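You operate a simulated robot arm through the tools that you are given. There is no shell and no other tool.

You are at the controls of a simulated robot arm. One attempt, no reset.

## Task
Run the blue notes through with UV on and put them in the GOOD or REJECT tray.
Fine: work at the side desk; switch the note counter on first; UV STOP on its display means REJECT; leave it on with UV on and clear the display after.

Only the result counts: the job must be done as asked and must still hold three seconds after the hand-in. Knocking over, shifting, dropping, spilling or breaking anything else fails it.

## Robot
A 7-joint arm with a two-finger parallel gripper, fixed in place. Base frame: the origin is at the foot of the arm, x ahead of it, y to its left, z up. Lengths are in mm, angles in degrees, forces in N, time in s.
Its first joint turns from -132.0 to 132.0 degrees. Payload 3.91 kg.
Tool frame: the origin (TCP) lies between the finger pads and is the grasp point; the fingertips stand 30 mm ahead of it; z points along the fingers, y is the line along which they close. The gripper opens to 110 mm. The fingers are 20 mm wide and 10 mm thick; the gripper's body (48 by 112 mm) begins 55 mm behind the TCP.
Orientation is that of the tool frame in the base frame, as [roll, pitch, yaw] about the fixed x, y, z axes, in that order (R = Rz(yaw) Ry(pitch) Rx(roll)). With the fingers straight down and closing along the base's y, the tool's x points along the base's -x, its y along +y and its z along -z.

## Interface
- The arm moves only by the tool play_rows. Its argument "targets" is a list of rows, each an object of numbers (a shift or turn left out is 0, a gripper value left out holds the last): "claw": the finger opening in mm, from 0 to 110; "x", "y", "z": the shift along the tool's x, y, z in mm; "ax", "ay", "az": the turn, a rotation vector about the tool's x, y, z in degrees. In form: [{"claw": .., "x": .., "y": .., "z": .., "ax": .., "ay": .., "az": ..}, ...]. A call has 1 to 20 rows; each row is the pose to reach, as a shift and turn from the pose commanded when the call began, along the tool's axes at that moment. Each row takes 0.2 s and may step no farther than 50 mm and 8.6 degrees from the row before; otherwise, or with a gripper value out of range, the whole call is refused. A pose out of reach is approached as far as the arm can. The call stops where the force on the tool passes 40 N (or 10 N more than at its start, if that is more) or the arm is blocked; 0.2 s more then pass. The fingers move at their own pace (about 108 mm/s each) and stop on an object; they squeeze with about 23 N. The grip force told is the motor's: it shows also when the fingers shut on nothing. Time passes only in rows, and 0.2 s behind the last, so rows that repeat a pose let the fingers close. The reply holds the time, the measured pose of the TCP, the force on the tool along the base axes, the opening and the grip force, in the units named above and with some noise, with the torque about the TCP (base axes, N m) and any sound that the robot's microphone picked up.
- Cameras (640 x 400 px; columns grow to the right, rows downward): "scene" is fixed at [402.6, 657.2, 1496.9]; the picture's right is [-0.92, -0.39, 0.00], its down [-0.38, 0.89, -0.26] and it looks along [0.10, -0.24, -0.97] (base axes); focal length 214 px, centre (320, 200). "wrist" rides on the gripper at [72, 17, -103] in the tool frame; the picture's right is [-0.23, 0.97, 0.00], its down [-0.76, -0.18, -0.62] and it looks along [-0.61, -0.14, 0.78] (tool axes); focal length 222 px, centre (320, 200). There is no depth. A picture from a camera that has moved, and an enlarged one, comes with that camera's place and axes in the base frame and with its lens. The place of the scene camera against the robot may be out by one fixed shift of up to 12 mm in any direction.
- get_image(camera): a new picture of that camera. The clock stands still meanwhile.
- close_up(camera, box): a new picture of the part [left, top, right, bottom] of that camera's present view, enlarged. The clock stands still meanwhile.
- job_done(): hands the job in; it is judged then, once.

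Nothing tells you positions but the pictures and the camera data. Unless the task says otherwise, let go and move clear before handing in.

The tools are called after "Request:" as a command line: name --argument value ..., lists and objects as JSON in quotes. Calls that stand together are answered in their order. play_rows: Moves the arm, as the interface text tells. Its arguments: {"type":"object","properties":{"targets":{"type":"array","items":{"type":"object","properties":{"claw":{"type":"number"},"x":{"type":"number"},"y":{"type":"number"},"z":{"type":"number"},"ax":{"type":"number"},"ay":{"type":"number"},"az":{"type":"number"}}}}},"required":["targets"]} The other tools are called the same way: get_image (camera) takes a picture; close_up (camera, box) takes an enlarged picture of a part of a camera's view; job_done () hands the job in.

At the start:

```text
time_s: 0.0
eef_pos: [409.2, 518.2, 1226.9]
orientation: [-180.0, 0.1, 180.0]
contact_force: [0.5, 0.7, 0.6]
torque: [-0.02, 0.0, 0.03]
grip_width: 110.0
grasp_force: 0.1
```

scene: 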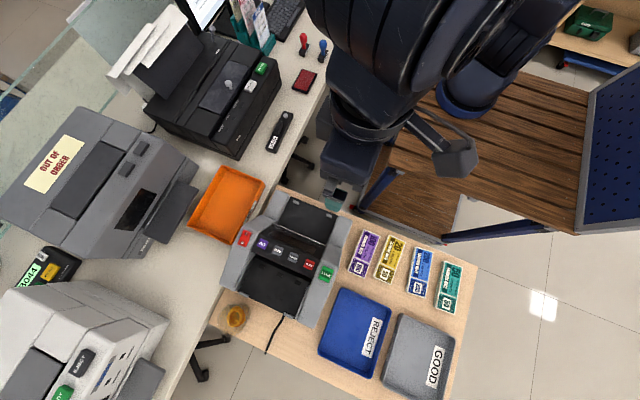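
wrist: 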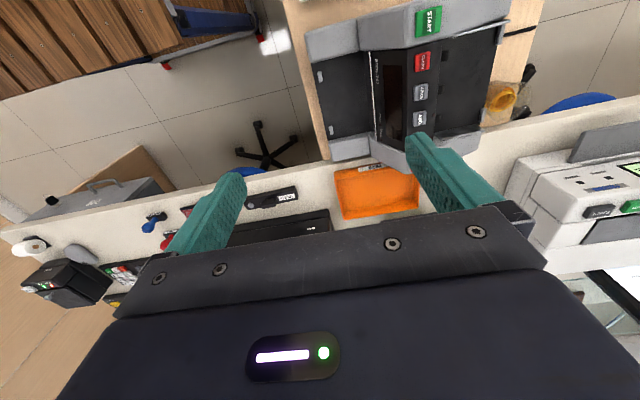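

The side desk holds a note counter, four banded note bundles (purple, yellow, blue, teal), and the REJECT (blue) and GOOD (grey) trays. I'll zoom in first to read the labels.

Request:
close_up --camera "scene" --box '[210, 180, 370, 340]'

Request:
close_up --camera "scene" --box '[310, 210, 490, 400]'

Request:
close_up --camera "wrist" --box '[290, 0, 550, 180]'

```text
2.50 times, centred on (290, 260) of scene
camera zoom: at [402.6, 657.2, 1496.9], right [-0.92, -0.39, 0.0], down [-0.38, 0.89, -0.26], along [0.1, -0.24, -0.97], focal length 536 px, centre (395, 50)
```

zoom: 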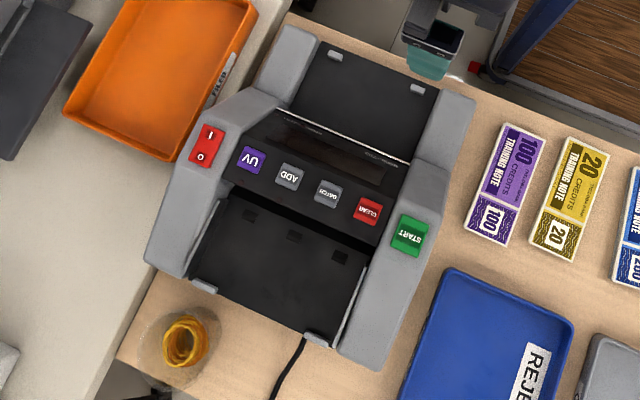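

```text
2.11 times, centred on (400, 305) of scene
camera zoom: at [402.6, 657.2, 1496.9], right [-0.92, -0.39, 0.0], down [-0.38, 0.89, -0.26], along [0.1, -0.24, -0.97], focal length 452 px, centre (152, -21)
```

zoom: 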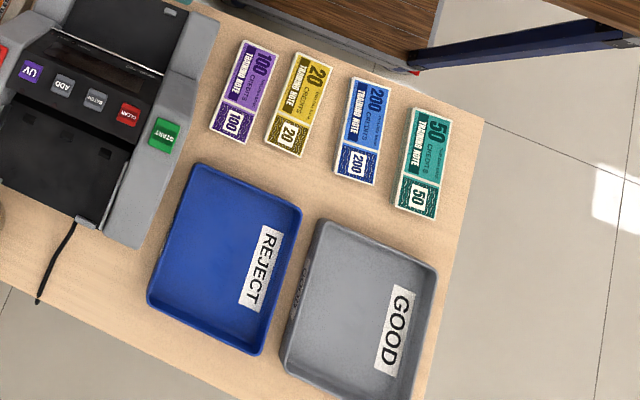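

```text
2.22 times, centred on (420, 90) of wrist
camera zoom: at [337.0, 534.2, 1329.9], right [0.23, 0.97, 0.0], down [0.76, -0.18, 0.62], along [0.61, -0.14, -0.78], focal length 494 px, centre (98, 444)
```

zoom: 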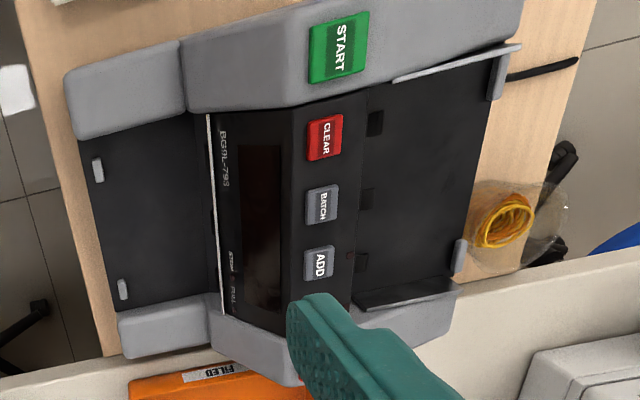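

The counter seems aligned with the base axes, with START near (370, 690, 915). I'll move the wrist camera over the desk to triangulate, staying high.

Request:
play_rows --targets '[{"x": 35, "y": 25}, {"x": 70, "y": 50}, {"x": 105, "y": 75}, {"x": 140, "y": 100}, {"x": 140, "y": 100}]'

Request:
get_image --camera "wrist"

Request:
get_image --camera "scene"

```text
time_s: 1.2
eef_pos: [269.6, 617.4, 1228.0]
orientation: [180.0, 0.0, -180.0]
contact_force: [0.8, -0.8, -0.4]
torque: [0.01, 0.02, -0.04]
grip_width: 110.3
grasp_force: 0.0
```

```text
taken
camera wrist: at [196.7, 634.5, 1330.6], right [0.23, 0.97, 0.0], down [0.76, -0.18, 0.62], along [0.61, -0.14, -0.78], focal length 222 px, centre (320, 200)
```

wrist: 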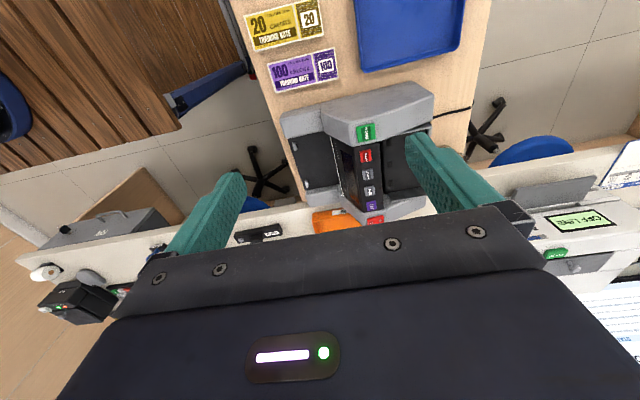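

```text
taken
```

scene: 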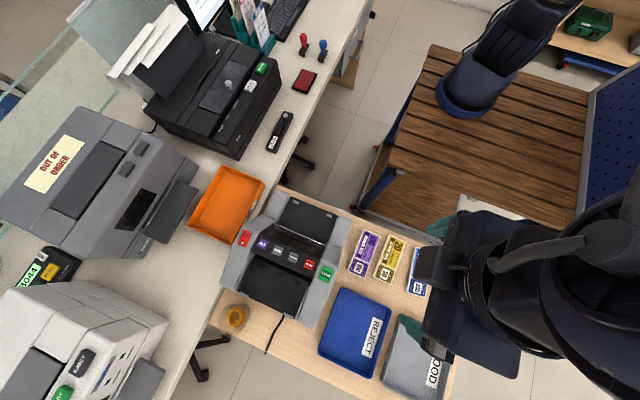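

Desk top is about z≈750 and the bundles run along y. I'll turn the wrist by 90° (camera on the robot side looking +y) and hover over the counter to read its layout.

Request:
play_rows --targets '[{"x": -18, "y": -1, "z": 0, "az": -8.2}, {"x": -36, "y": -3, "z": 0, "az": -16.4}, {"x": -54, "y": -5, "z": 0, "az": -24.6}, {"x": -72, "y": -7, "z": 10, "az": -32.8}, {"x": -90, "y": -9, "z": 20, "az": -41}, {"x": -108, "y": -10, "z": 30, "az": -49.2}, {"x": -126, "y": -11, "z": 40, "az": -57.4}, {"x": -144, "y": -12, "z": 50, "az": -65.6}, {"x": -162, "y": -14, "z": 60, "az": -73.8}, {"x": -180, "y": -16, "z": 70, "az": -82}, {"x": -197, "y": -17, "z": 78, "az": -90}, {"x": -197, "y": -17, "z": 78, "az": -90}]'

Request:
get_image --camera "wrist"

Request:
get_image --camera "scene"

```text
time_s: 3.8
eef_pos: [467.8, 600.0, 1148.8]
orientation: [179.9, 0.0, -89.8]
contact_force: [-0.6, 1.2, -0.5]
torque: [0.01, -0.01, 0.02]
grip_width: 110.1
grasp_force: 0.1
```

```text
taken
camera wrist: at [449.9, 528.0, 1251.7], right [-0.97, 0.22, 0.0], down [0.18, 0.76, 0.62], along [0.14, 0.61, -0.78], focal length 222 px, centre (320, 200)
```

wrist: 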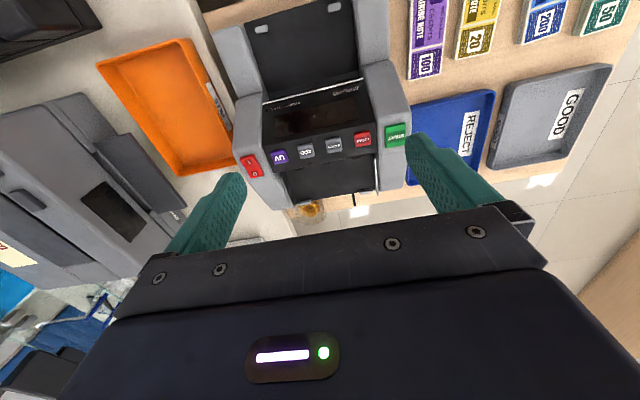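

```text
taken
```

scene: 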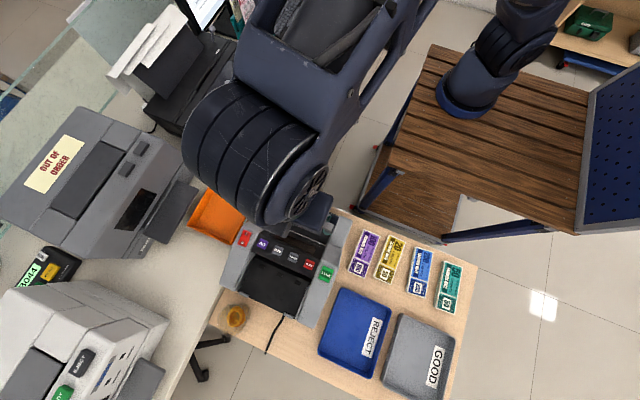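

Request:
close_up --camera "wrist" --box '[220, 0, 430, 210]'

Request:
close_up --camera "wrist" --box '[390, 0, 640, 200]'

```text
1.90 times, centred on (325, 105) of wrist
camera zoom: at [449.9, 528.0, 1251.7], right [-0.97, 0.22, 0.0], down [0.18, 0.76, 0.62], along [0.14, 0.61, -0.78], focal length 423 px, centre (310, 381)
```

zoom: 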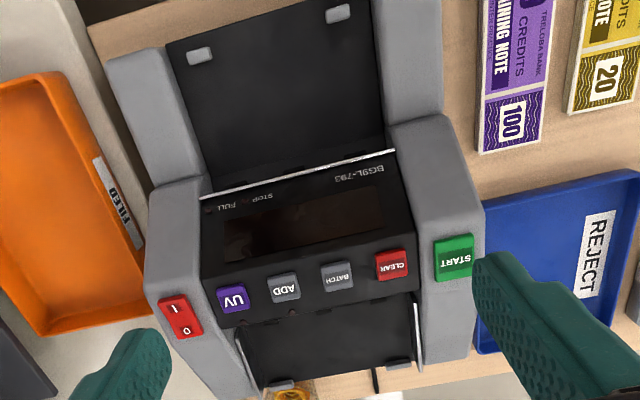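

```text
2.00 times, centred on (515, 100) of wrist
camera zoom: at [449.9, 528.0, 1251.7], right [-0.97, 0.22, 0.0], down [0.18, 0.76, 0.62], along [0.14, 0.61, -0.78], focal length 444 px, centre (-70, 400)
```

zoom: 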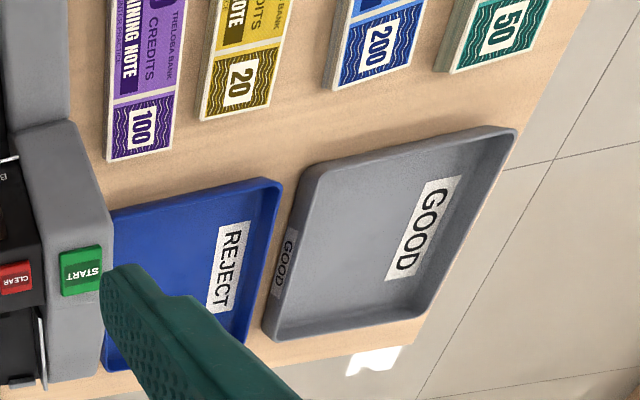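

The counter faces the robot: low stacker on the near (-y) side, the tilted panel with buttons at z≈940, and the hopper behind it (+y). Next I'll look closely at the blue bundle from above.

Request:
play_rows --targets '[{"x": 4, "y": 45, "z": 0}, {"x": 8, "y": 90, "z": 0}, {"x": 12, "y": 135, "z": 10}, {"x": 16, "y": 180, "z": 30}, {"x": 20, "y": 220, "z": 60}, {"x": 24, "y": 260, "z": 90}, {"x": 28, "y": 295, "z": 125}, {"x": 28, "y": 325, "z": 160}, {"x": 28, "y": 351, "z": 200}, {"x": 28, "y": 351, "z": 240}, {"x": 28, "y": 351, "z": 249}]'

Request:
get_image --camera "wrist"

Request:
close_up --camera "wrist" --box '[220, 0, 420, 200]'

Request:
close_up --camera "scene" --box '[220, 180, 350, 330]'

```text
refused: row 5 steps farther than a row can; nothing moved
```

```text
taken
camera wrist: at [449.9, 528.0, 1251.7], right [-0.97, 0.22, 0.0], down [0.18, 0.76, 0.62], along [0.14, 0.61, -0.78], focal length 222 px, centre (320, 200)
```

wrist: 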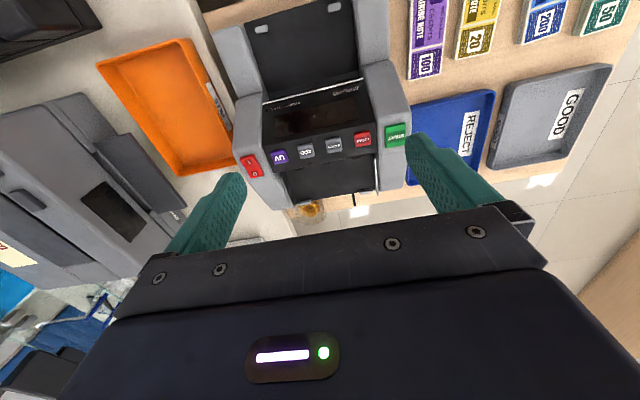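

```text
2.00 times, centred on (320, 100) of wrist
camera zoom: at [449.9, 528.0, 1251.7], right [-0.97, 0.22, 0.0], down [0.18, 0.76, 0.62], along [0.14, 0.61, -0.78], focal length 444 px, centre (320, 400)
```

zoom: 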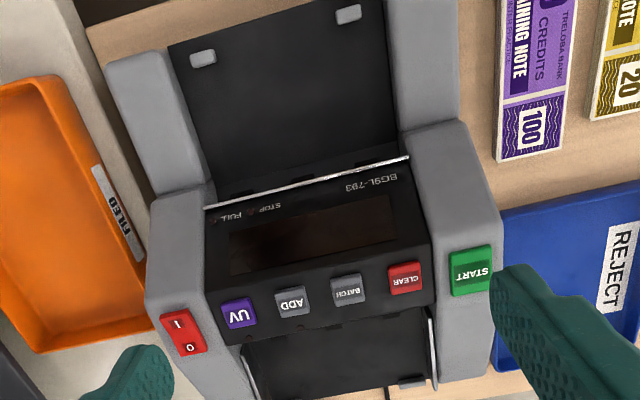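

```text
2.67 times, centred on (285, 255) of scene
camera zoom: at [402.6, 657.2, 1496.9], right [-0.92, -0.39, 0.0], down [-0.38, 0.89, -0.26], along [0.1, -0.24, -0.97], focal length 572 px, centre (413, 53)
```

zoom: 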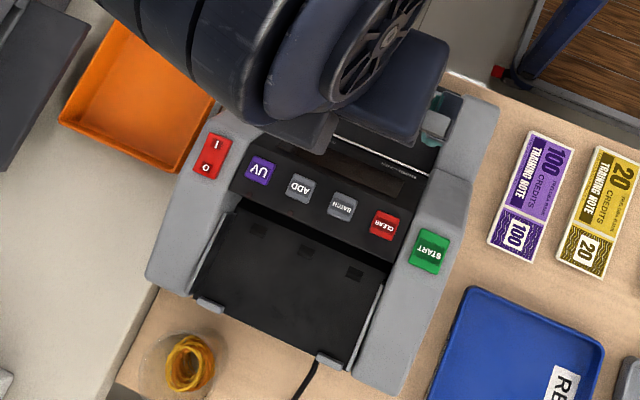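

Row 5 stepped too far, so I'll repeat the move with smaller steps.

Request:
play_rows --targets '[{"x": 4, "y": 35, "z": 0}, {"x": 8, "y": 70, "z": 0}, {"x": 12, "y": 105, "z": 5}, {"x": 16, "y": 140, "z": 20}, {"x": 20, "y": 175, "z": 40}, {"x": 24, "y": 210, "z": 65}, {"x": 28, "y": 245, "z": 90}, {"x": 28, "y": 275, "z": 120}, {"x": 28, "y": 305, "z": 150}, {"x": 28, "y": 335, "z": 185}, {"x": 28, "y": 351, "z": 225}, {"x": 28, "y": 351, "z": 249}, {"x": 28, "y": 351, "z": 249}]'

Request:
get_image --camera "wrist"

Request:
close_up --camera "wrist" --box '[220, 0, 420, 200]'

Request:
get_image --camera "scene"

```text
time_s: 6.6
eef_pos: [116.8, 573.4, 898.3]
orientation: [-180.0, 0.0, -89.9]
contact_force: [-0.4, -0.3, -0.5]
torque: [0.01, 0.01, 0.02]
grip_width: 110.1
grasp_force: 0.2
```

```text
taken
camera wrist: at [98.9, 500.7, 1001.8], right [-0.97, 0.23, 0.0], down [0.18, 0.76, 0.62], along [0.14, 0.61, -0.78], focal length 222 px, centre (320, 200)
```

wrist: 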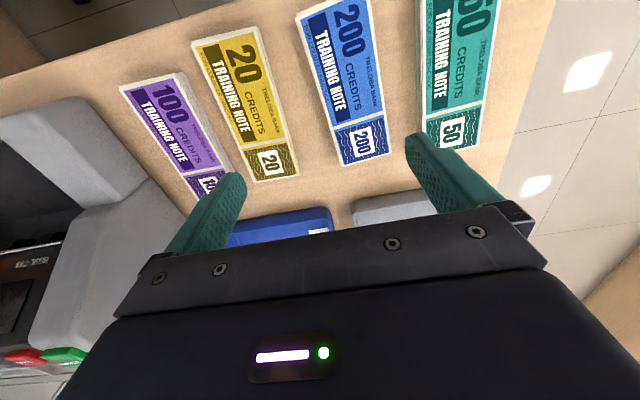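

```text
2.00 times, centred on (320, 100) of wrist
camera zoom: at [98.9, 500.7, 1001.8], right [-0.97, 0.23, 0.0], down [0.18, 0.76, 0.62], along [0.14, 0.61, -0.78], focal length 444 px, centre (320, 400)
```

zoom: 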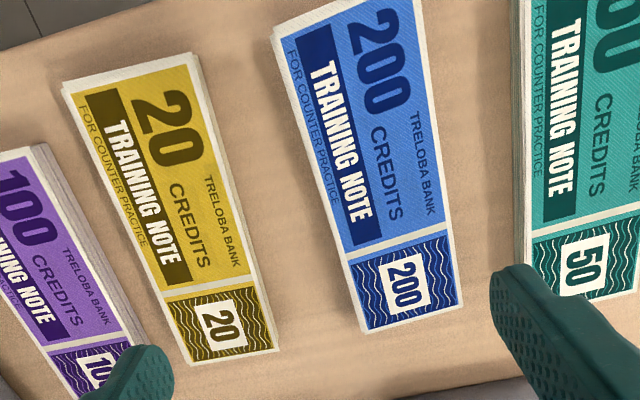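

```text
taken
```

scene: 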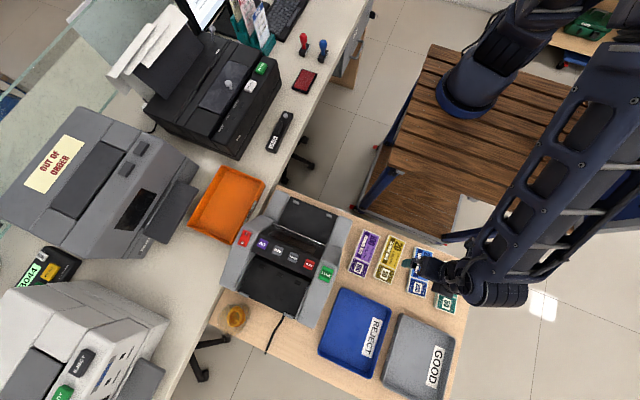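

The blue bundle is centred near (80, 563), its top at z≈765, about 150×59 mm and turned about 5°. Next I'll view the panel and hopper with the tool tilted along the panel normal.

Request:
play_rows --targets '[{"z": -45}, {"z": -90}, {"z": -130, "y": -20}, {"x": 2, "y": -60, "z": -150, "ay": -3}, {"x": 4, "y": -102, "z": -160, "ay": -7}, {"x": 6, "y": -145, "z": -163, "ay": -11}, {"x": 8, "y": -188, "z": -163, "ay": -15}, {"x": 10, "y": -230, "z": -163, "ay": -19}, {"x": 12, "y": -272, "z": -163, "ay": -23}, {"x": 13, "y": -314, "z": -163, "ay": -27}, {"x": 13, "y": -353, "z": -163, "ay": -30}, {"x": 13, "y": -353, "z": -163, "ay": -30}]'

Request:
get_image --camera "wrist"

Request:
close_up --camera "wrist" --box '[200, 0, 440, 200]'

```text
time_s: 9.2
eef_pos: [470.3, 560.3, 1063.8]
orientation: [-179.9, 30.2, -89.9]
contact_force: [-1.3, 0.1, 1.4]
torque: [0.0, -0.01, 0.01]
grip_width: 109.9
grasp_force: 0.1
```

```text
taken
camera wrist: at [453.3, 445.7, 1115.6], right [-0.97, 0.2, 0.11], down [0.18, 0.35, 0.92], along [0.14, 0.92, -0.37], focal length 222 px, centre (320, 200)
```

wrist: 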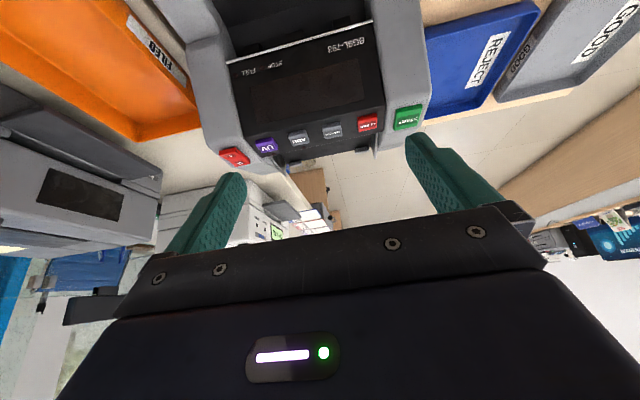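

```text
2.00 times, centred on (320, 100) of wrist
camera zoom: at [453.3, 445.7, 1115.6], right [-0.97, 0.2, 0.11], down [0.18, 0.35, 0.92], along [0.14, 0.92, -0.37], focal length 444 px, centre (320, 400)
```

zoom: 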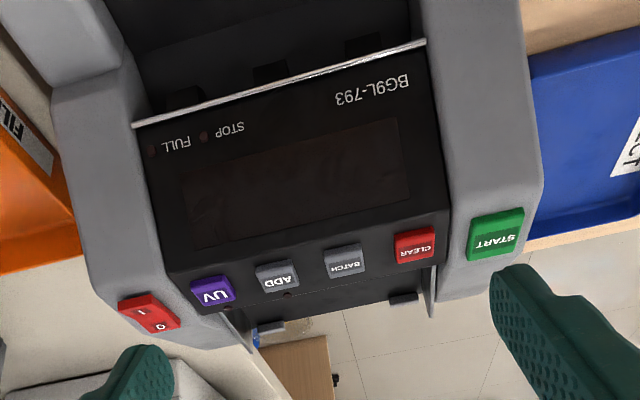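

I now have the buttons triangulated at z≈936: power (598, 681), UV (549, 675), CLEAR (417, 678) and START (370, 683). I'll close the fingers and approach the "I" end of the power rocker.

Request:
play_rows --targets '[{"claw": 0, "y": -30, "x": -5, "z": 0}, {"y": -65, "x": -10, "z": 10}, {"y": -100, "x": -18, "z": 20}, {"y": -128, "x": -29, "z": 35}, {"y": -128, "x": -29, "z": 55}, {"y": -128, "x": -29, "z": 65}, {"y": -128, "x": -29, "z": 65}]'

Request:
get_image --camera "wrist"

Request:
close_up --camera "scene" --box '[210, 190, 350, 320]'

```text
time_s: 10.8
eef_pos: [597.9, 617.5, 1021.9]
orientation: [180.0, 30.0, -89.9]
contact_force: [-0.8, -0.6, 1.1]
torque: [0.02, 0.0, 0.02]
grip_width: 0.0
grasp_force: 23.6
```

```text
taken
camera wrist: at [580.8, 503.2, 1075.2], right [-0.97, 0.2, 0.11], down [0.18, 0.35, 0.92], along [0.14, 0.92, -0.37], focal length 222 px, centre (320, 200)
```

wrist: 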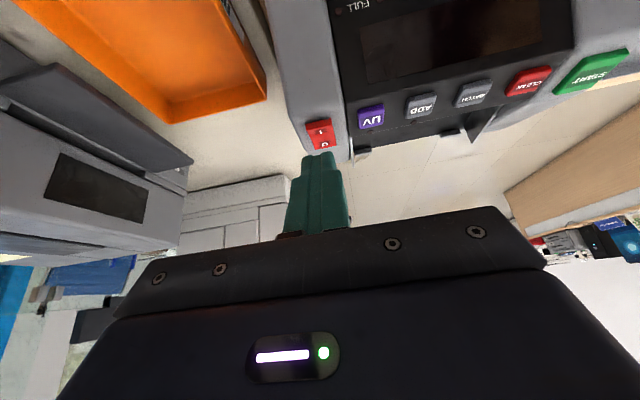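

```text
3.08 times, centred on (280, 255) of scene
camera zoom: at [402.6, 657.2, 1496.9], right [-0.92, -0.39, 0.0], down [-0.38, 0.89, -0.26], along [0.1, -0.24, -0.97], focal length 660 px, centre (443, 31)
```

zoom: 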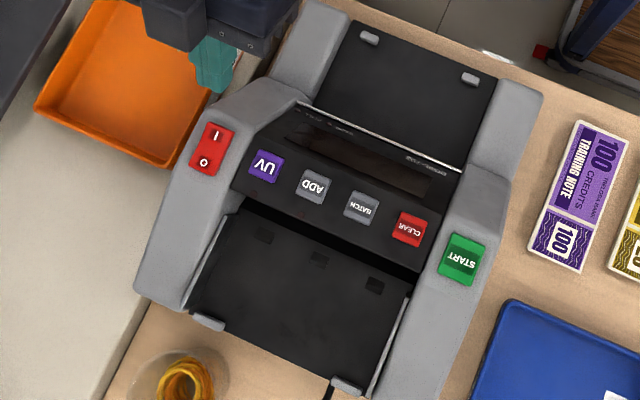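

The rocker sits where computed, so I'll press its "I" end along the tool axis and stop on force.

Request:
play_rows --targets '[{"x": -1, "z": 25}, {"x": -1, "z": 45}, {"x": -1, "z": 55}, {"x": -1, "z": 60}, {"x": -1, "z": 64}, {"x": -1, "z": 67}, {"x": -1, "z": 70}, {"x": -1, "z": 73}, {"x": -1, "z": 75}]'

Request:
get_image --camera "wrist"

Request:
close_up --camera "scene" --box '[210, 190, 350, 320]'

```text
time_s: 12.3
eef_pos: [597.6, 651.2, 966.4]
orientation: [-179.8, 30.0, -90.0]
contact_force: [-7.5, -22.1, 16.3]
torque: [-0.46, 0.3, 0.09]
grip_width: 0.1
grasp_force: 23.0
stopped in row 7: the force on the tool passed its limit at 48 N (the readings are from after the stop); the commanded pose is now the measured one
```

```text
taken
camera wrist: at [580.0, 536.3, 1019.3], right [-0.97, 0.2, 0.11], down [0.18, 0.35, 0.92], along [0.14, 0.92, -0.37], focal length 222 px, centre (320, 200)
```

wrist: 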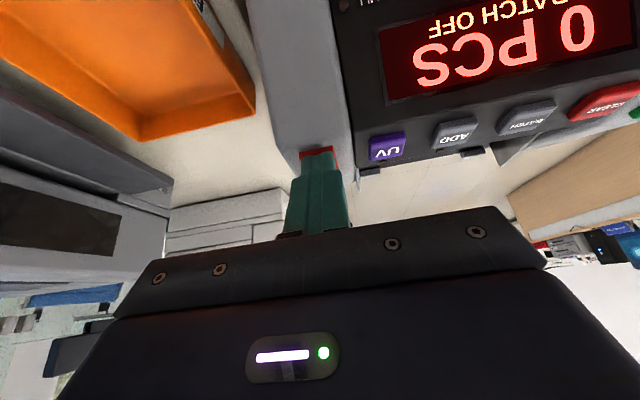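

```text
3.08 times, centred on (280, 255) of scene
camera zoom: at [402.6, 657.2, 1496.9], right [-0.92, -0.39, 0.0], down [-0.38, 0.89, -0.26], along [0.1, -0.24, -0.97], focal length 660 px, centre (443, 31)
```

zoom: 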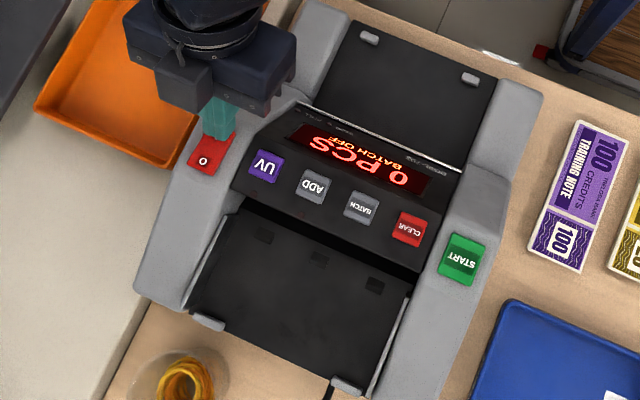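

The counter is on ("0 PCS / BATCH OFF"). I'll retract and press UV once.

Request:
play_rows --targets '[{"z": -20}, {"x": -2, "y": 10, "z": -45}, {"x": -5, "y": 49, "z": -45}, {"x": -5, "y": 49, "z": -25}, {"x": -5, "y": 49, "z": -12}, {"x": -5, "y": 49, "z": -5}, {"x": -5, "y": 49, "z": 0}, {"x": -5, "y": 49, "z": 3}, {"x": -5, "y": 49, "z": 6}, {"x": -5, "y": 49, "z": 9}, {"x": -5, "y": 49, "z": 12}]'

Request:
get_image --camera "wrist"

Request:
close_up --camera "scene" --box '[210, 190, 350, 320]'

```text
time_s: 14.7
eef_pos: [549.8, 662.3, 961.2]
orientation: [-179.8, 30.3, -89.9]
contact_force: [-0.9, -8.9, 27.6]
torque: [-0.14, 0.06, 0.09]
grip_width: 0.1
grasp_force: 23.4
heard: click
```

```text
taken
camera wrist: at [531.5, 547.5, 1013.0], right [-0.97, 0.2, 0.11], down [0.17, 0.34, 0.92], along [0.14, 0.92, -0.37], focal length 222 px, centre (320, 200)
```

wrist: 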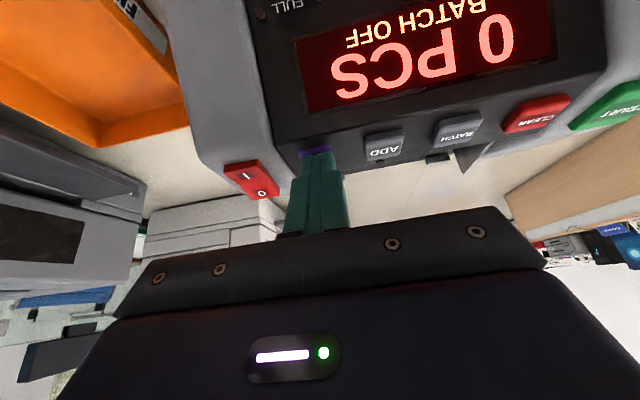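

```text
3.08 times, centred on (280, 255) of scene
camera zoom: at [402.6, 657.2, 1496.9], right [-0.92, -0.39, 0.0], down [-0.38, 0.89, -0.26], along [0.1, -0.24, -0.97], focal length 660 px, centre (443, 31)
```

zoom: 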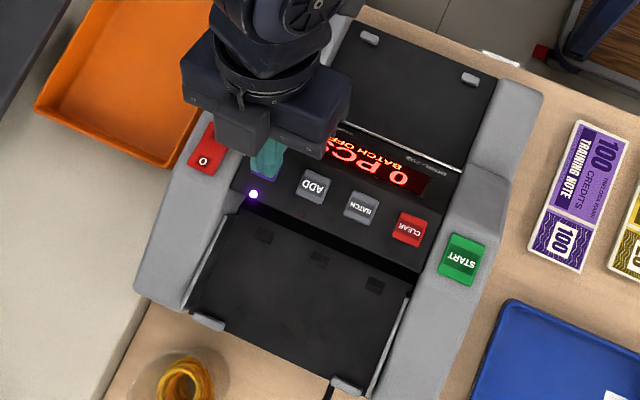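

UV is on: a purple LED lit and I heard a click. I'll retract, straighten the tool, turn it, and view the hopper from above.

Request:
play_rows --targets '[{"z": -30}, {"z": -60}, {"x": -35, "y": 10, "z": -65, "ay": 8}, {"x": -72, "y": 25, "z": -70, "ay": 16}, {"x": -105, "y": 40, "z": -71, "ay": 23}, {"x": -134.6, "y": 50, "z": -71.2, "ay": 30}, {"x": -134.6, "y": 50, "z": -71.2, "ay": 30}]'

Request:
play_rows --targets '[{"az": 8.4}, {"az": 16.8}, {"az": 25.2}, {"az": 33.6}, {"az": 42}, {"az": 50.4}, {"az": 58.8}, {"az": 67.2}, {"az": 75.6}, {"az": 83}, {"az": 90}, {"az": 90}]'

Request:
get_image --camera "wrist"

Request:
close_up --camera "scene" --box '[210, 190, 350, 320]'

```text
time_s: 16.3
eef_pos: [497.8, 744.1, 1086.1]
orientation: [-179.9, 0.1, -90.0]
contact_force: [0.8, 0.4, -0.6]
torque: [0.0, 0.01, 0.04]
grip_width: 0.0
grasp_force: 22.8
```

```text
time_s: 18.9
eef_pos: [498.6, 744.5, 1086.7]
orientation: [180.0, 0.1, -179.9]
contact_force: [-0.3, -0.8, 0.7]
torque: [-0.02, 0.01, 0.01]
grip_width: 0.1
grasp_force: 22.9
```

```text
taken
camera wrist: at [425.3, 760.6, 1188.8], right [0.23, 0.97, 0.0], down [0.76, -0.18, 0.62], along [0.61, -0.14, -0.78], focal length 222 px, centre (320, 200)
```

wrist: 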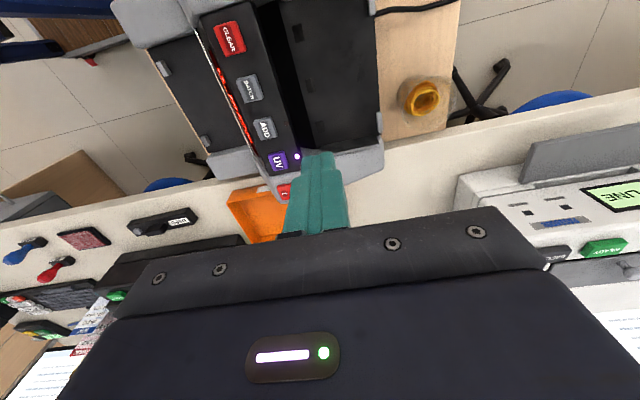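

```text
3.08 times, centred on (280, 255) of scene
camera zoom: at [402.6, 657.2, 1496.9], right [-0.92, -0.39, 0.0], down [-0.38, 0.89, -0.26], along [0.1, -0.24, -0.97], focal length 660 px, centre (443, 31)
```

zoom: 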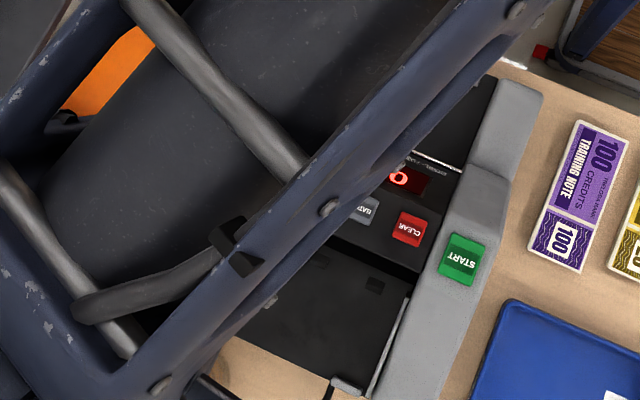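

Request:
close_up --camera "wrist" --box '[150, 0, 410, 190]'

Request:
close_up --camera "scene" --box '[255, 245, 345, 315]'

```text
2.11 times, centred on (280, 95) of wrist
camera zoom: at [425.3, 760.6, 1188.8], right [0.23, 0.97, 0.0], down [0.76, -0.18, 0.62], along [0.61, -0.14, -0.78], focal length 468 px, centre (404, 421)
```

zoom: 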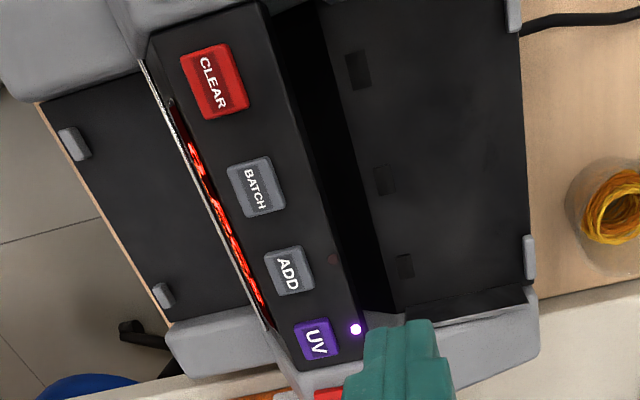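

```text
5.71 times, centred on (300, 280) of scene
camera zoom: at [402.6, 657.2, 1496.9], right [-0.92, -0.39, 0.0], down [-0.38, 0.89, -0.26], along [0.1, -0.24, -0.97], focal length 1226 px, centre (434, -257)
```

zoom: 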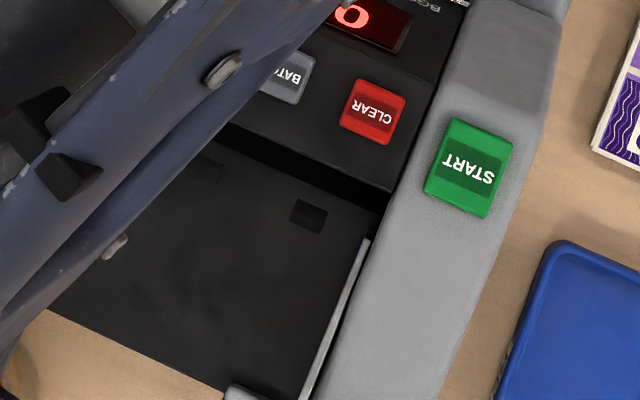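

Hopper floor is at z≈872, with side guides at x≈395–575, feed pads at y≈735 and rear tabs at y≈817. The 150 mm bundle therefore goes in lengthwise along x, so I'll go back to the blue bundle turned to match its 5° angle.

Request:
play_rows --targets '[{"claw": 84, "x": 30, "y": -12, "az": -7.9}, {"x": 65, "y": -27, "az": -15.8}, {"x": 100, "y": -42, "az": -23.7}, {"x": 136, "y": -58, "az": -31.6}, {"x": 172, "y": -74, "az": -39.5}, {"x": 208, "y": -90, "az": -47.4}, {"x": 244, "y": -106, "az": -55.3}, {"x": 280, "y": -122, "az": -63.2}, {"x": 316, "y": -138, "az": -71.1}, {"x": 352, "y": -154, "az": -79}, {"x": 388, "y": -170, "az": -87}, {"x": 418.6, "y": -181.5, "az": -95}, {"x": 418.6, "y": -181.5, "z": 45, "az": -95}, {"x": 418.6, "y": -181.5, "z": 90, "az": -95}, {"x": 418.6, "y": -181.5, "z": 135, "az": -95}, {"x": 418.6, "y": -181.5, "z": 180, "az": -95}, {"x": 418.6, "y": -181.5, "z": 207, "az": -95}, {"x": 418.6, "y": -181.5, "z": 207, "az": -95}]'

Request:
get_image --camera "wrist"

Request:
close_up --camera "wrist" --box '[220, 0, 420, 200]'

Request:
close_up --camera "scene" --box '[340, 210, 480, 320]'

```text
time_s: 22.7
eef_pos: [82.1, 561.7, 877.4]
orientation: [-179.9, 0.0, -85.0]
contact_force: [0.2, -0.7, -0.4]
torque: [-0.01, -0.02, 0.03]
grip_width: 84.3
grasp_force: 0.1
```

```text
taken
camera wrist: at [70.2, 488.2, 981.1], right [-0.99, 0.14, 0.0], down [0.11, 0.77, 0.62], along [0.09, 0.62, -0.78], focal length 222 px, centre (320, 200)
```

wrist: 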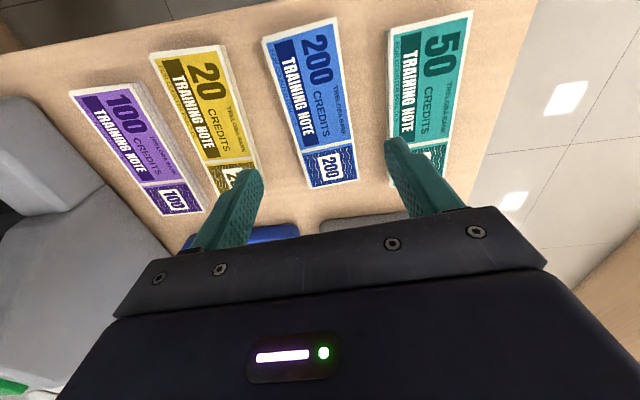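

```text
2.00 times, centred on (320, 100) of wrist
camera zoom: at [70.2, 488.2, 981.1], right [-0.99, 0.14, 0.0], down [0.11, 0.77, 0.62], along [0.09, 0.62, -0.78], focal length 444 px, centre (320, 400)
```

zoom: 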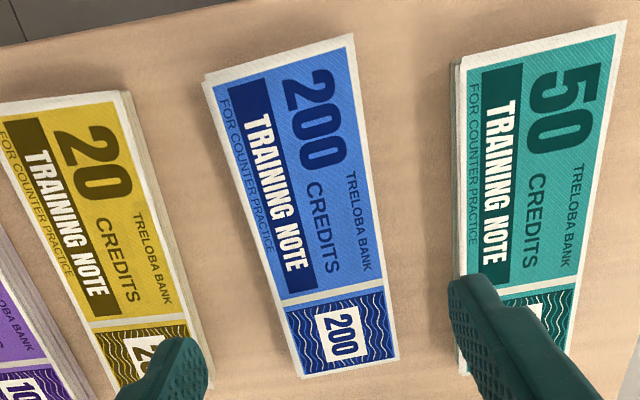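

```text
3.64 times, centred on (410, 265) of scene
camera zoom: at [402.6, 657.2, 1496.9], right [-0.92, -0.39, 0.0], down [-0.38, 0.89, -0.26], along [0.1, -0.24, -0.97], focal length 780 px, centre (-7, -36)
```

zoom: 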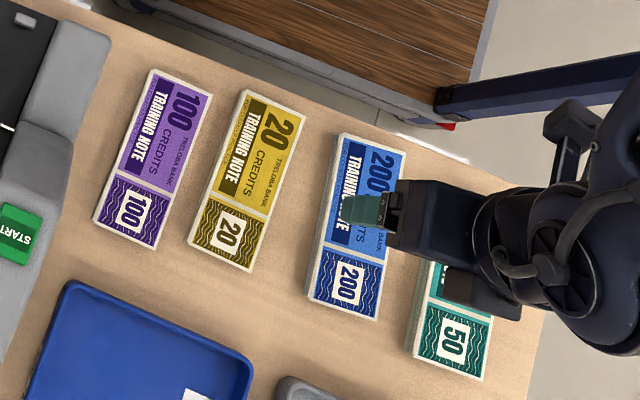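

The bundle centre refines to (80, 564.5) at 5°, matching the tool. I'll descend with fingertips just above the desk and close.

Request:
play_rows --targets '[{"x": -2.9, "y": 1.5, "z": 30}, {"x": -2.9, "y": 1.5, "z": 60}, {"x": -2.9, "y": 1.5, "z": 78}, {"x": -2.9, "y": 1.5, "z": 87}, {"x": -2.9, "y": 1.5, "z": 91}, {"x": -2.9, "y": 1.5, "z": 91}]'

Request:
get_image --camera "wrist"

Request:
close_up --camera "wrist" --box '[180, 60, 460, 240]'

Request:
close_up --camera "scene" --box '[380, 230, 480, 310]'

```text
time_s: 24.1
eef_pos: [77.7, 563.2, 787.1]
orientation: [-179.9, 0.0, -85.0]
contact_force: [0.3, -0.5, 0.4]
torque: [0.01, 0.02, 0.02]
grip_width: 83.9
grasp_force: 0.1
```

```text
taken
camera wrist: at [67.2, 489.9, 890.0], right [-0.99, 0.14, 0.0], down [0.11, 0.77, 0.62], along [0.09, 0.62, -0.78], focal length 222 px, centre (320, 200)
```

wrist: 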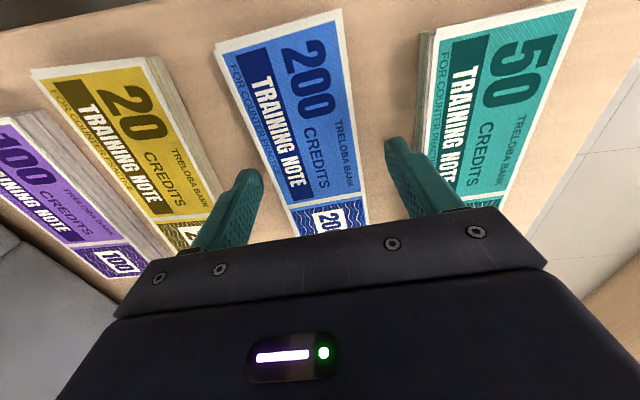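

```text
2.22 times, centred on (320, 150) of wrist
camera zoom: at [67.2, 489.9, 890.0], right [-0.99, 0.14, 0.0], down [0.11, 0.77, 0.62], along [0.09, 0.62, -0.78], focal length 494 px, centre (320, 311)
```

zoom: 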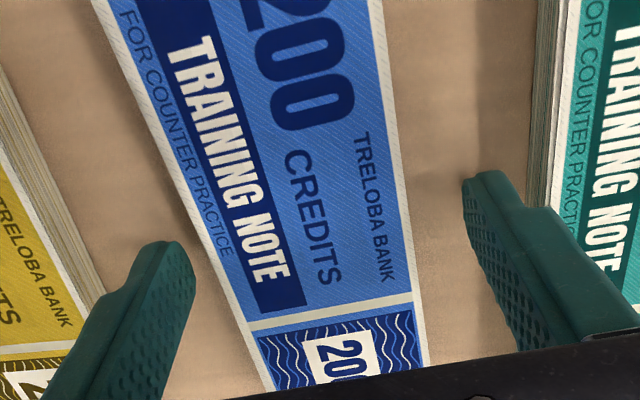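

```text
5.00 times, centred on (430, 270) of scene
camera zoom: at [402.6, 657.2, 1496.9], right [-0.92, -0.39, 0.0], down [-0.38, 0.89, -0.26], along [0.1, -0.24, -0.97], focal length 1072 px, centre (-230, -150)
```

zoom: 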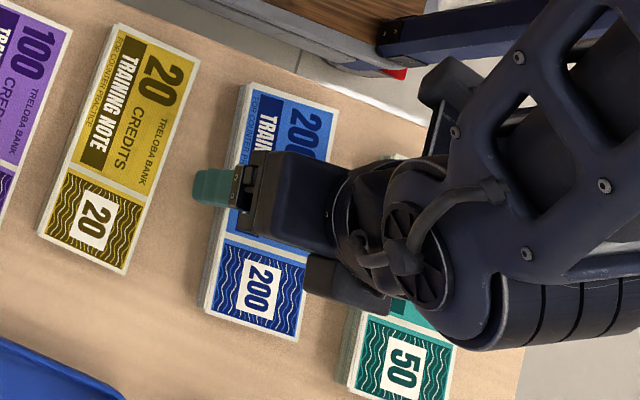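

The fingers straddle the bundle with clearance on both sides. I'll go 3 mm lower and close.

Request:
play_rows --targets '[{"z": 3}, {"z": 3, "claw": 0}, {"z": 3, "claw": 0}, {"z": 3, "claw": 0}, {"z": 3, "claw": 0}]'

Request:
get_image --camera "wrist"

```text
time_s: 25.3
eef_pos: [76.5, 564.3, 785.3]
orientation: [-179.9, 0.0, -85.0]
contact_force: [-0.9, -0.3, 2.9]
torque: [0.04, -0.03, -0.01]
grip_width: 59.0
grasp_force: 23.5
```

```text
taken
camera wrist: at [67.5, 490.1, 887.6], right [-0.99, 0.14, 0.0], down [0.11, 0.77, 0.62], along [0.09, 0.62, -0.78], focal length 222 px, centre (320, 200)
```

wrist: 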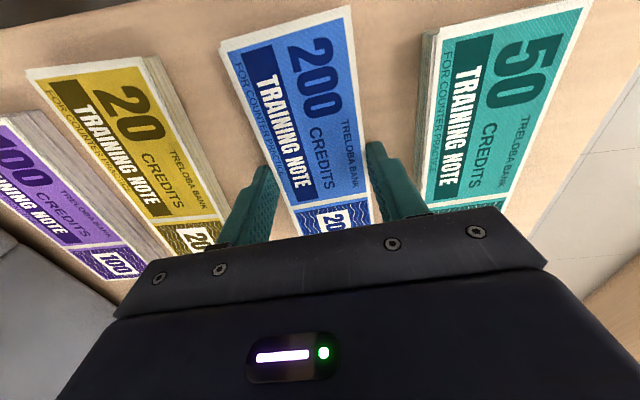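

Gripped at 59 mm. I'll lift it and check.

Request:
play_rows --targets '[{"z": -10}, {"z": -30}, {"z": -60}, {"z": -100}, {"z": -145}, {"z": -190}, {"z": -235}, {"z": -270}, {"z": -270}]'

Request:
get_image --camera "wrist"

Request:
get_image --camera "scene"

```text
time_s: 27.3
eef_pos: [79.0, 561.5, 1054.6]
orientation: [-179.8, 0.0, -85.0]
contact_force: [0.0, -0.1, -0.3]
torque: [0.02, -0.01, -0.01]
grip_width: 0.1
grasp_force: 23.8
```

```text
taken
camera wrist: at [67.9, 488.7, 1157.0], right [-0.99, 0.14, 0.0], down [0.11, 0.77, 0.62], along [0.09, 0.62, -0.78], focal length 222 px, centre (320, 200)
```

wrist: 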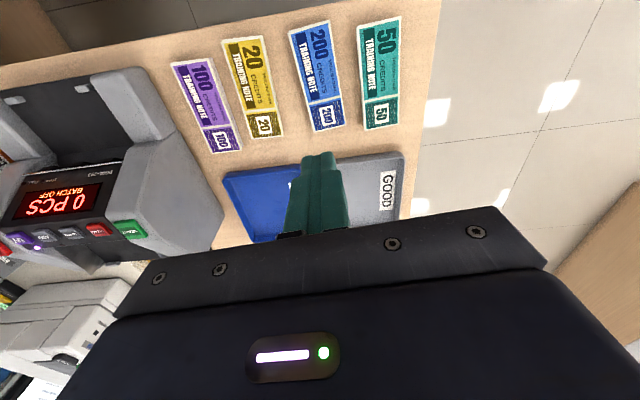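

```text
taken
```

scene: 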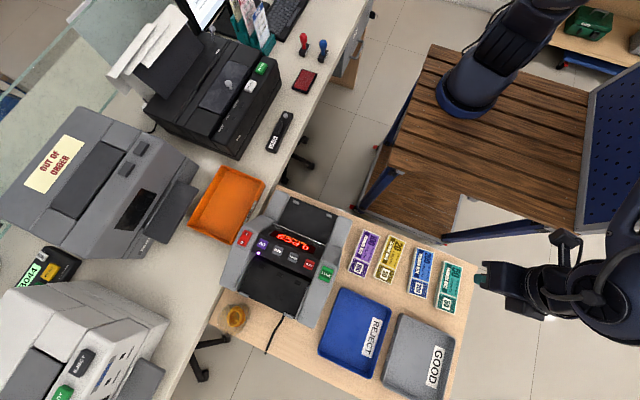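

The bundle slipped out: the fingers shut to 0 and it seems to be still lying in place. I'll reopen, come back down and measure again.

Request:
play_rows --targets '[{"claw": 84, "z": 40}, {"z": 85}, {"z": 130}, {"z": 170}, {"z": 177}, {"z": 177}]'

Request:
close_up --camera "wrist" --box '[220, 0, 420, 200]'

Request:
close_up --camera "scene" --box '[380, 230, 480, 310]'

```text
time_s: 28.7
eef_pos: [77.2, 564.8, 878.8]
orientation: [-179.9, 0.0, -85.0]
contact_force: [0.5, 0.6, 0.5]
torque: [0.0, -0.03, 0.02]
grip_width: 84.0
grasp_force: 0.1
```

```text
2.00 times, centred on (320, 100) of wrist
camera zoom: at [66.8, 490.8, 981.5], right [-0.99, 0.14, 0.0], down [0.11, 0.77, 0.62], along [0.09, 0.62, -0.78], focal length 444 px, centre (320, 400)
```

zoom: 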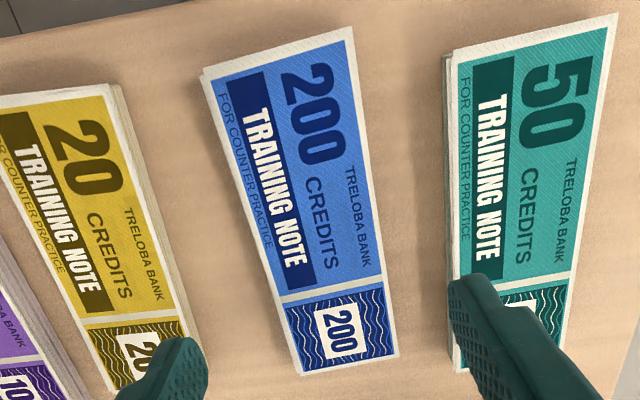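

```text
5.00 times, centred on (430, 270) of scene
camera zoom: at [402.6, 657.2, 1496.9], right [-0.92, -0.39, 0.0], down [-0.38, 0.89, -0.26], along [0.1, -0.24, -0.97], focal length 1072 px, centre (-230, -150)
```

zoom: 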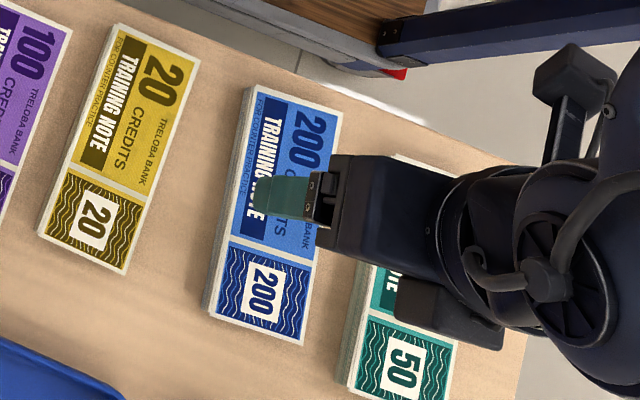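

The bundle is now centred at (77, 565.7), directly beneath the tool. This time I'll descend until the fingertips just touch the desk so the grip covers the full thickness.

Request:
play_rows --targets '[{"z": 40}, {"z": 75}, {"z": 90}, {"z": 93}, {"z": 95}, {"z": 97}, {"z": 98.5}, {"z": 100}, {"z": 101.5}]'

```text
time_s: 30.5
eef_pos: [78.3, 563.9, 780.1]
orientation: [-179.9, 0.1, -85.0]
contact_force: [1.9, -8.3, 15.1]
torque: [-0.41, 0.57, 0.42]
grip_width: 84.0
grasp_force: 0.1
stopped in row 9: the force on the tool passed its limit at 46 N (the readings are from after the stop); the commanded pose is now the measured one
```

The desk is at z≈750. I'll back off 1.5 mm, close for longer, then lift gently.

Request:
play_rows --targets '[{"z": -1.5}, {"z": -1.5, "claw": 0}, {"z": -1.5, "claw": 0}, {"z": -1.5, "claw": 0}, {"z": -1.5, "claw": 0}, {"z": -1.5, "claw": 0}, {"z": -3}, {"z": -6}, {"z": -9}, {"z": -12}, {"z": -15}]'

Request:
get_image --camera "wrist"

Request:
close_up --camera "scene" --box '[380, 230, 480, 310]'

```text
time_s: 32.9
eef_pos: [78.1, 564.2, 795.1]
orientation: [-179.9, 0.2, -85.0]
contact_force: [0.6, -0.7, -0.6]
torque: [-0.01, 0.02, 0.0]
grip_width: 59.0
grasp_force: 23.0
```

```text
taken
camera wrist: at [67.2, 490.5, 897.5], right [-0.99, 0.14, 0.0], down [0.11, 0.77, 0.62], along [0.09, 0.62, -0.78], focal length 222 px, centre (320, 200)
```

wrist: 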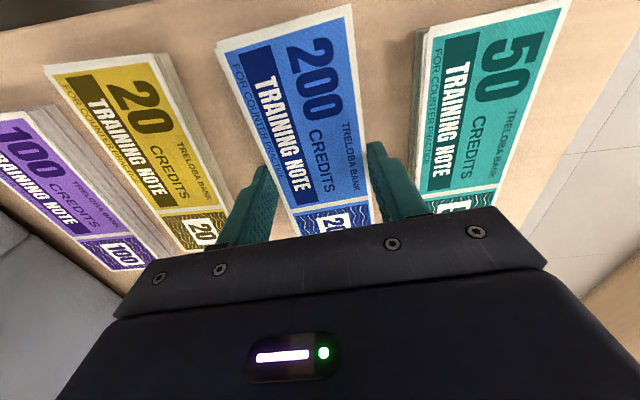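

```text
5.00 times, centred on (430, 270) of scene
camera zoom: at [402.6, 657.2, 1496.9], right [-0.92, -0.39, 0.0], down [-0.38, 0.89, -0.26], along [0.1, -0.24, -0.97], focal length 1072 px, centre (-230, -150)
```

zoom: 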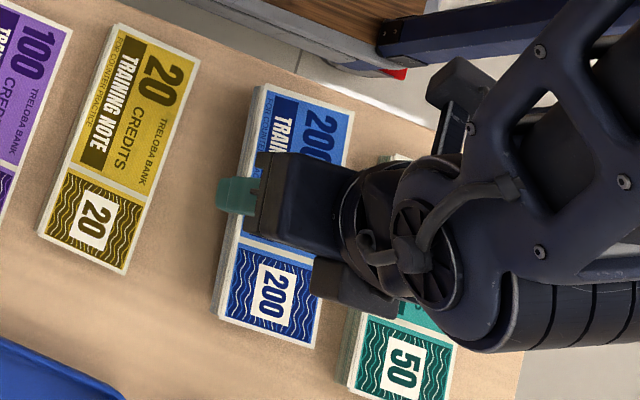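

It's holding this time, and the bundle keeps its size in the wrist view as it rises. I'll keep lifting at a modest speed.

Request:
play_rows --targets '[{"z": -8}, {"z": -18}, {"z": -30}, {"z": -45}, {"z": -60}, {"z": -75}, {"z": -90}, {"z": -105}, {"z": -120}, {"z": -135}, {"z": -150}, {"z": -165}, {"z": -180}, {"z": -195}, {"z": -210}, {"z": -220}, {"z": -225}, {"z": -225}]'

Request:
get_image --camera "wrist"

```text
time_s: 36.7
eef_pos: [77.5, 564.0, 1020.6]
orientation: [-179.9, 0.1, -84.9]
contact_force: [0.9, -0.2, -0.1]
torque: [0.01, 0.0, 0.01]
grip_width: 59.1
grasp_force: 23.0
```

```text
taken
camera wrist: at [66.4, 490.8, 1121.9], right [-0.99, 0.14, 0.0], down [0.11, 0.77, 0.62], along [0.09, 0.62, -0.78], focal length 222 px, centre (320, 200)
```

wrist: 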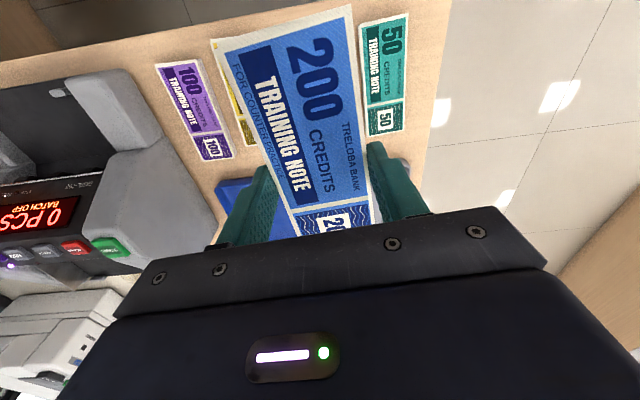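

Firmly held. I'll carry it level to above the hopper (485, 762), turning it so its long side lies along x.

Request:
play_rows --targets '[{"x": -4.9, "y": -12.7, "az": 2.9}, {"x": -12.9, "y": -33.9, "az": 7.6}, {"x": -21, "y": -55, "az": 12.4}, {"x": -29.1, "y": -76.2, "az": 17.1}, {"x": -38, "y": -99.5, "az": 22.3}, {"x": -46.9, "y": -122.7, "az": 27.6}, {"x": -55.8, "y": -146, "az": 32.8}, {"x": -64.7, "y": -169.3, "az": 38}, {"x": -73.6, "y": -192.6, "az": 43.2}, {"x": -82.5, "y": -215.8, "az": 48.5}, {"x": -91.4, "y": -239.1, "az": 53.7}, {"x": -100.3, "y": -262.4, "az": 58.9}, {"x": -109.1, "y": -285.7, "az": 64.1}, {"x": -118, "y": -308.9, "az": 69.4}, {"x": -126.9, "y": -332.2, "az": 74.6}, {"x": -135.8, "y": -355.5, "az": 79.8}, {"x": -143.9, "y": -376.6, "az": 84.6}, {"x": -152, "y": -397.8, "az": 89.3}, {"x": -158.5, "y": -414.7, "az": 93.1}, {"x": -161.7, "y": -423.2, "az": 95}]'

Request:
get_image --camera "wrist"

Request:
get_image --camera "scene"

```text
time_s: 40.9
eef_pos: [486.4, 762.6, 1018.7]
orientation: [180.0, 0.0, -180.0]
contact_force: [-0.4, -0.2, -0.7]
torque: [-0.03, 0.0, 0.01]
grip_width: 59.2
grasp_force: 22.4
```

```text
taken
camera wrist: at [412.3, 779.2, 1122.1], right [0.23, 0.97, 0.0], down [0.76, -0.18, 0.62], along [0.61, -0.14, -0.78], focal length 222 px, centre (320, 200)
```

wrist: 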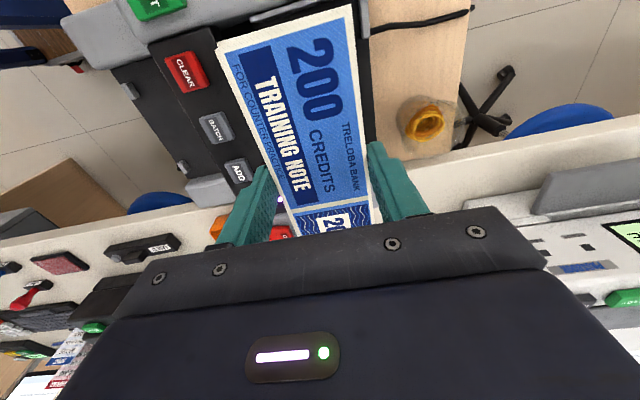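

```text
taken
```

scene: 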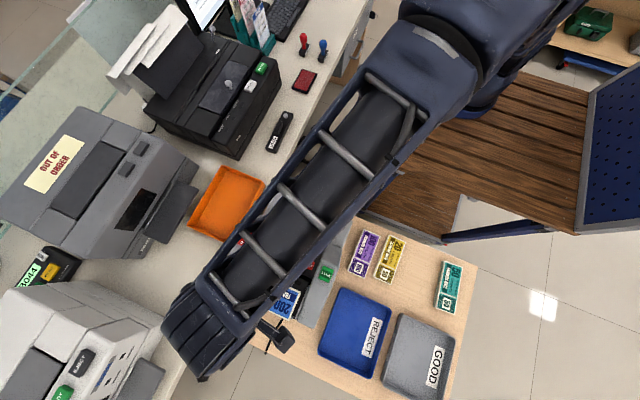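

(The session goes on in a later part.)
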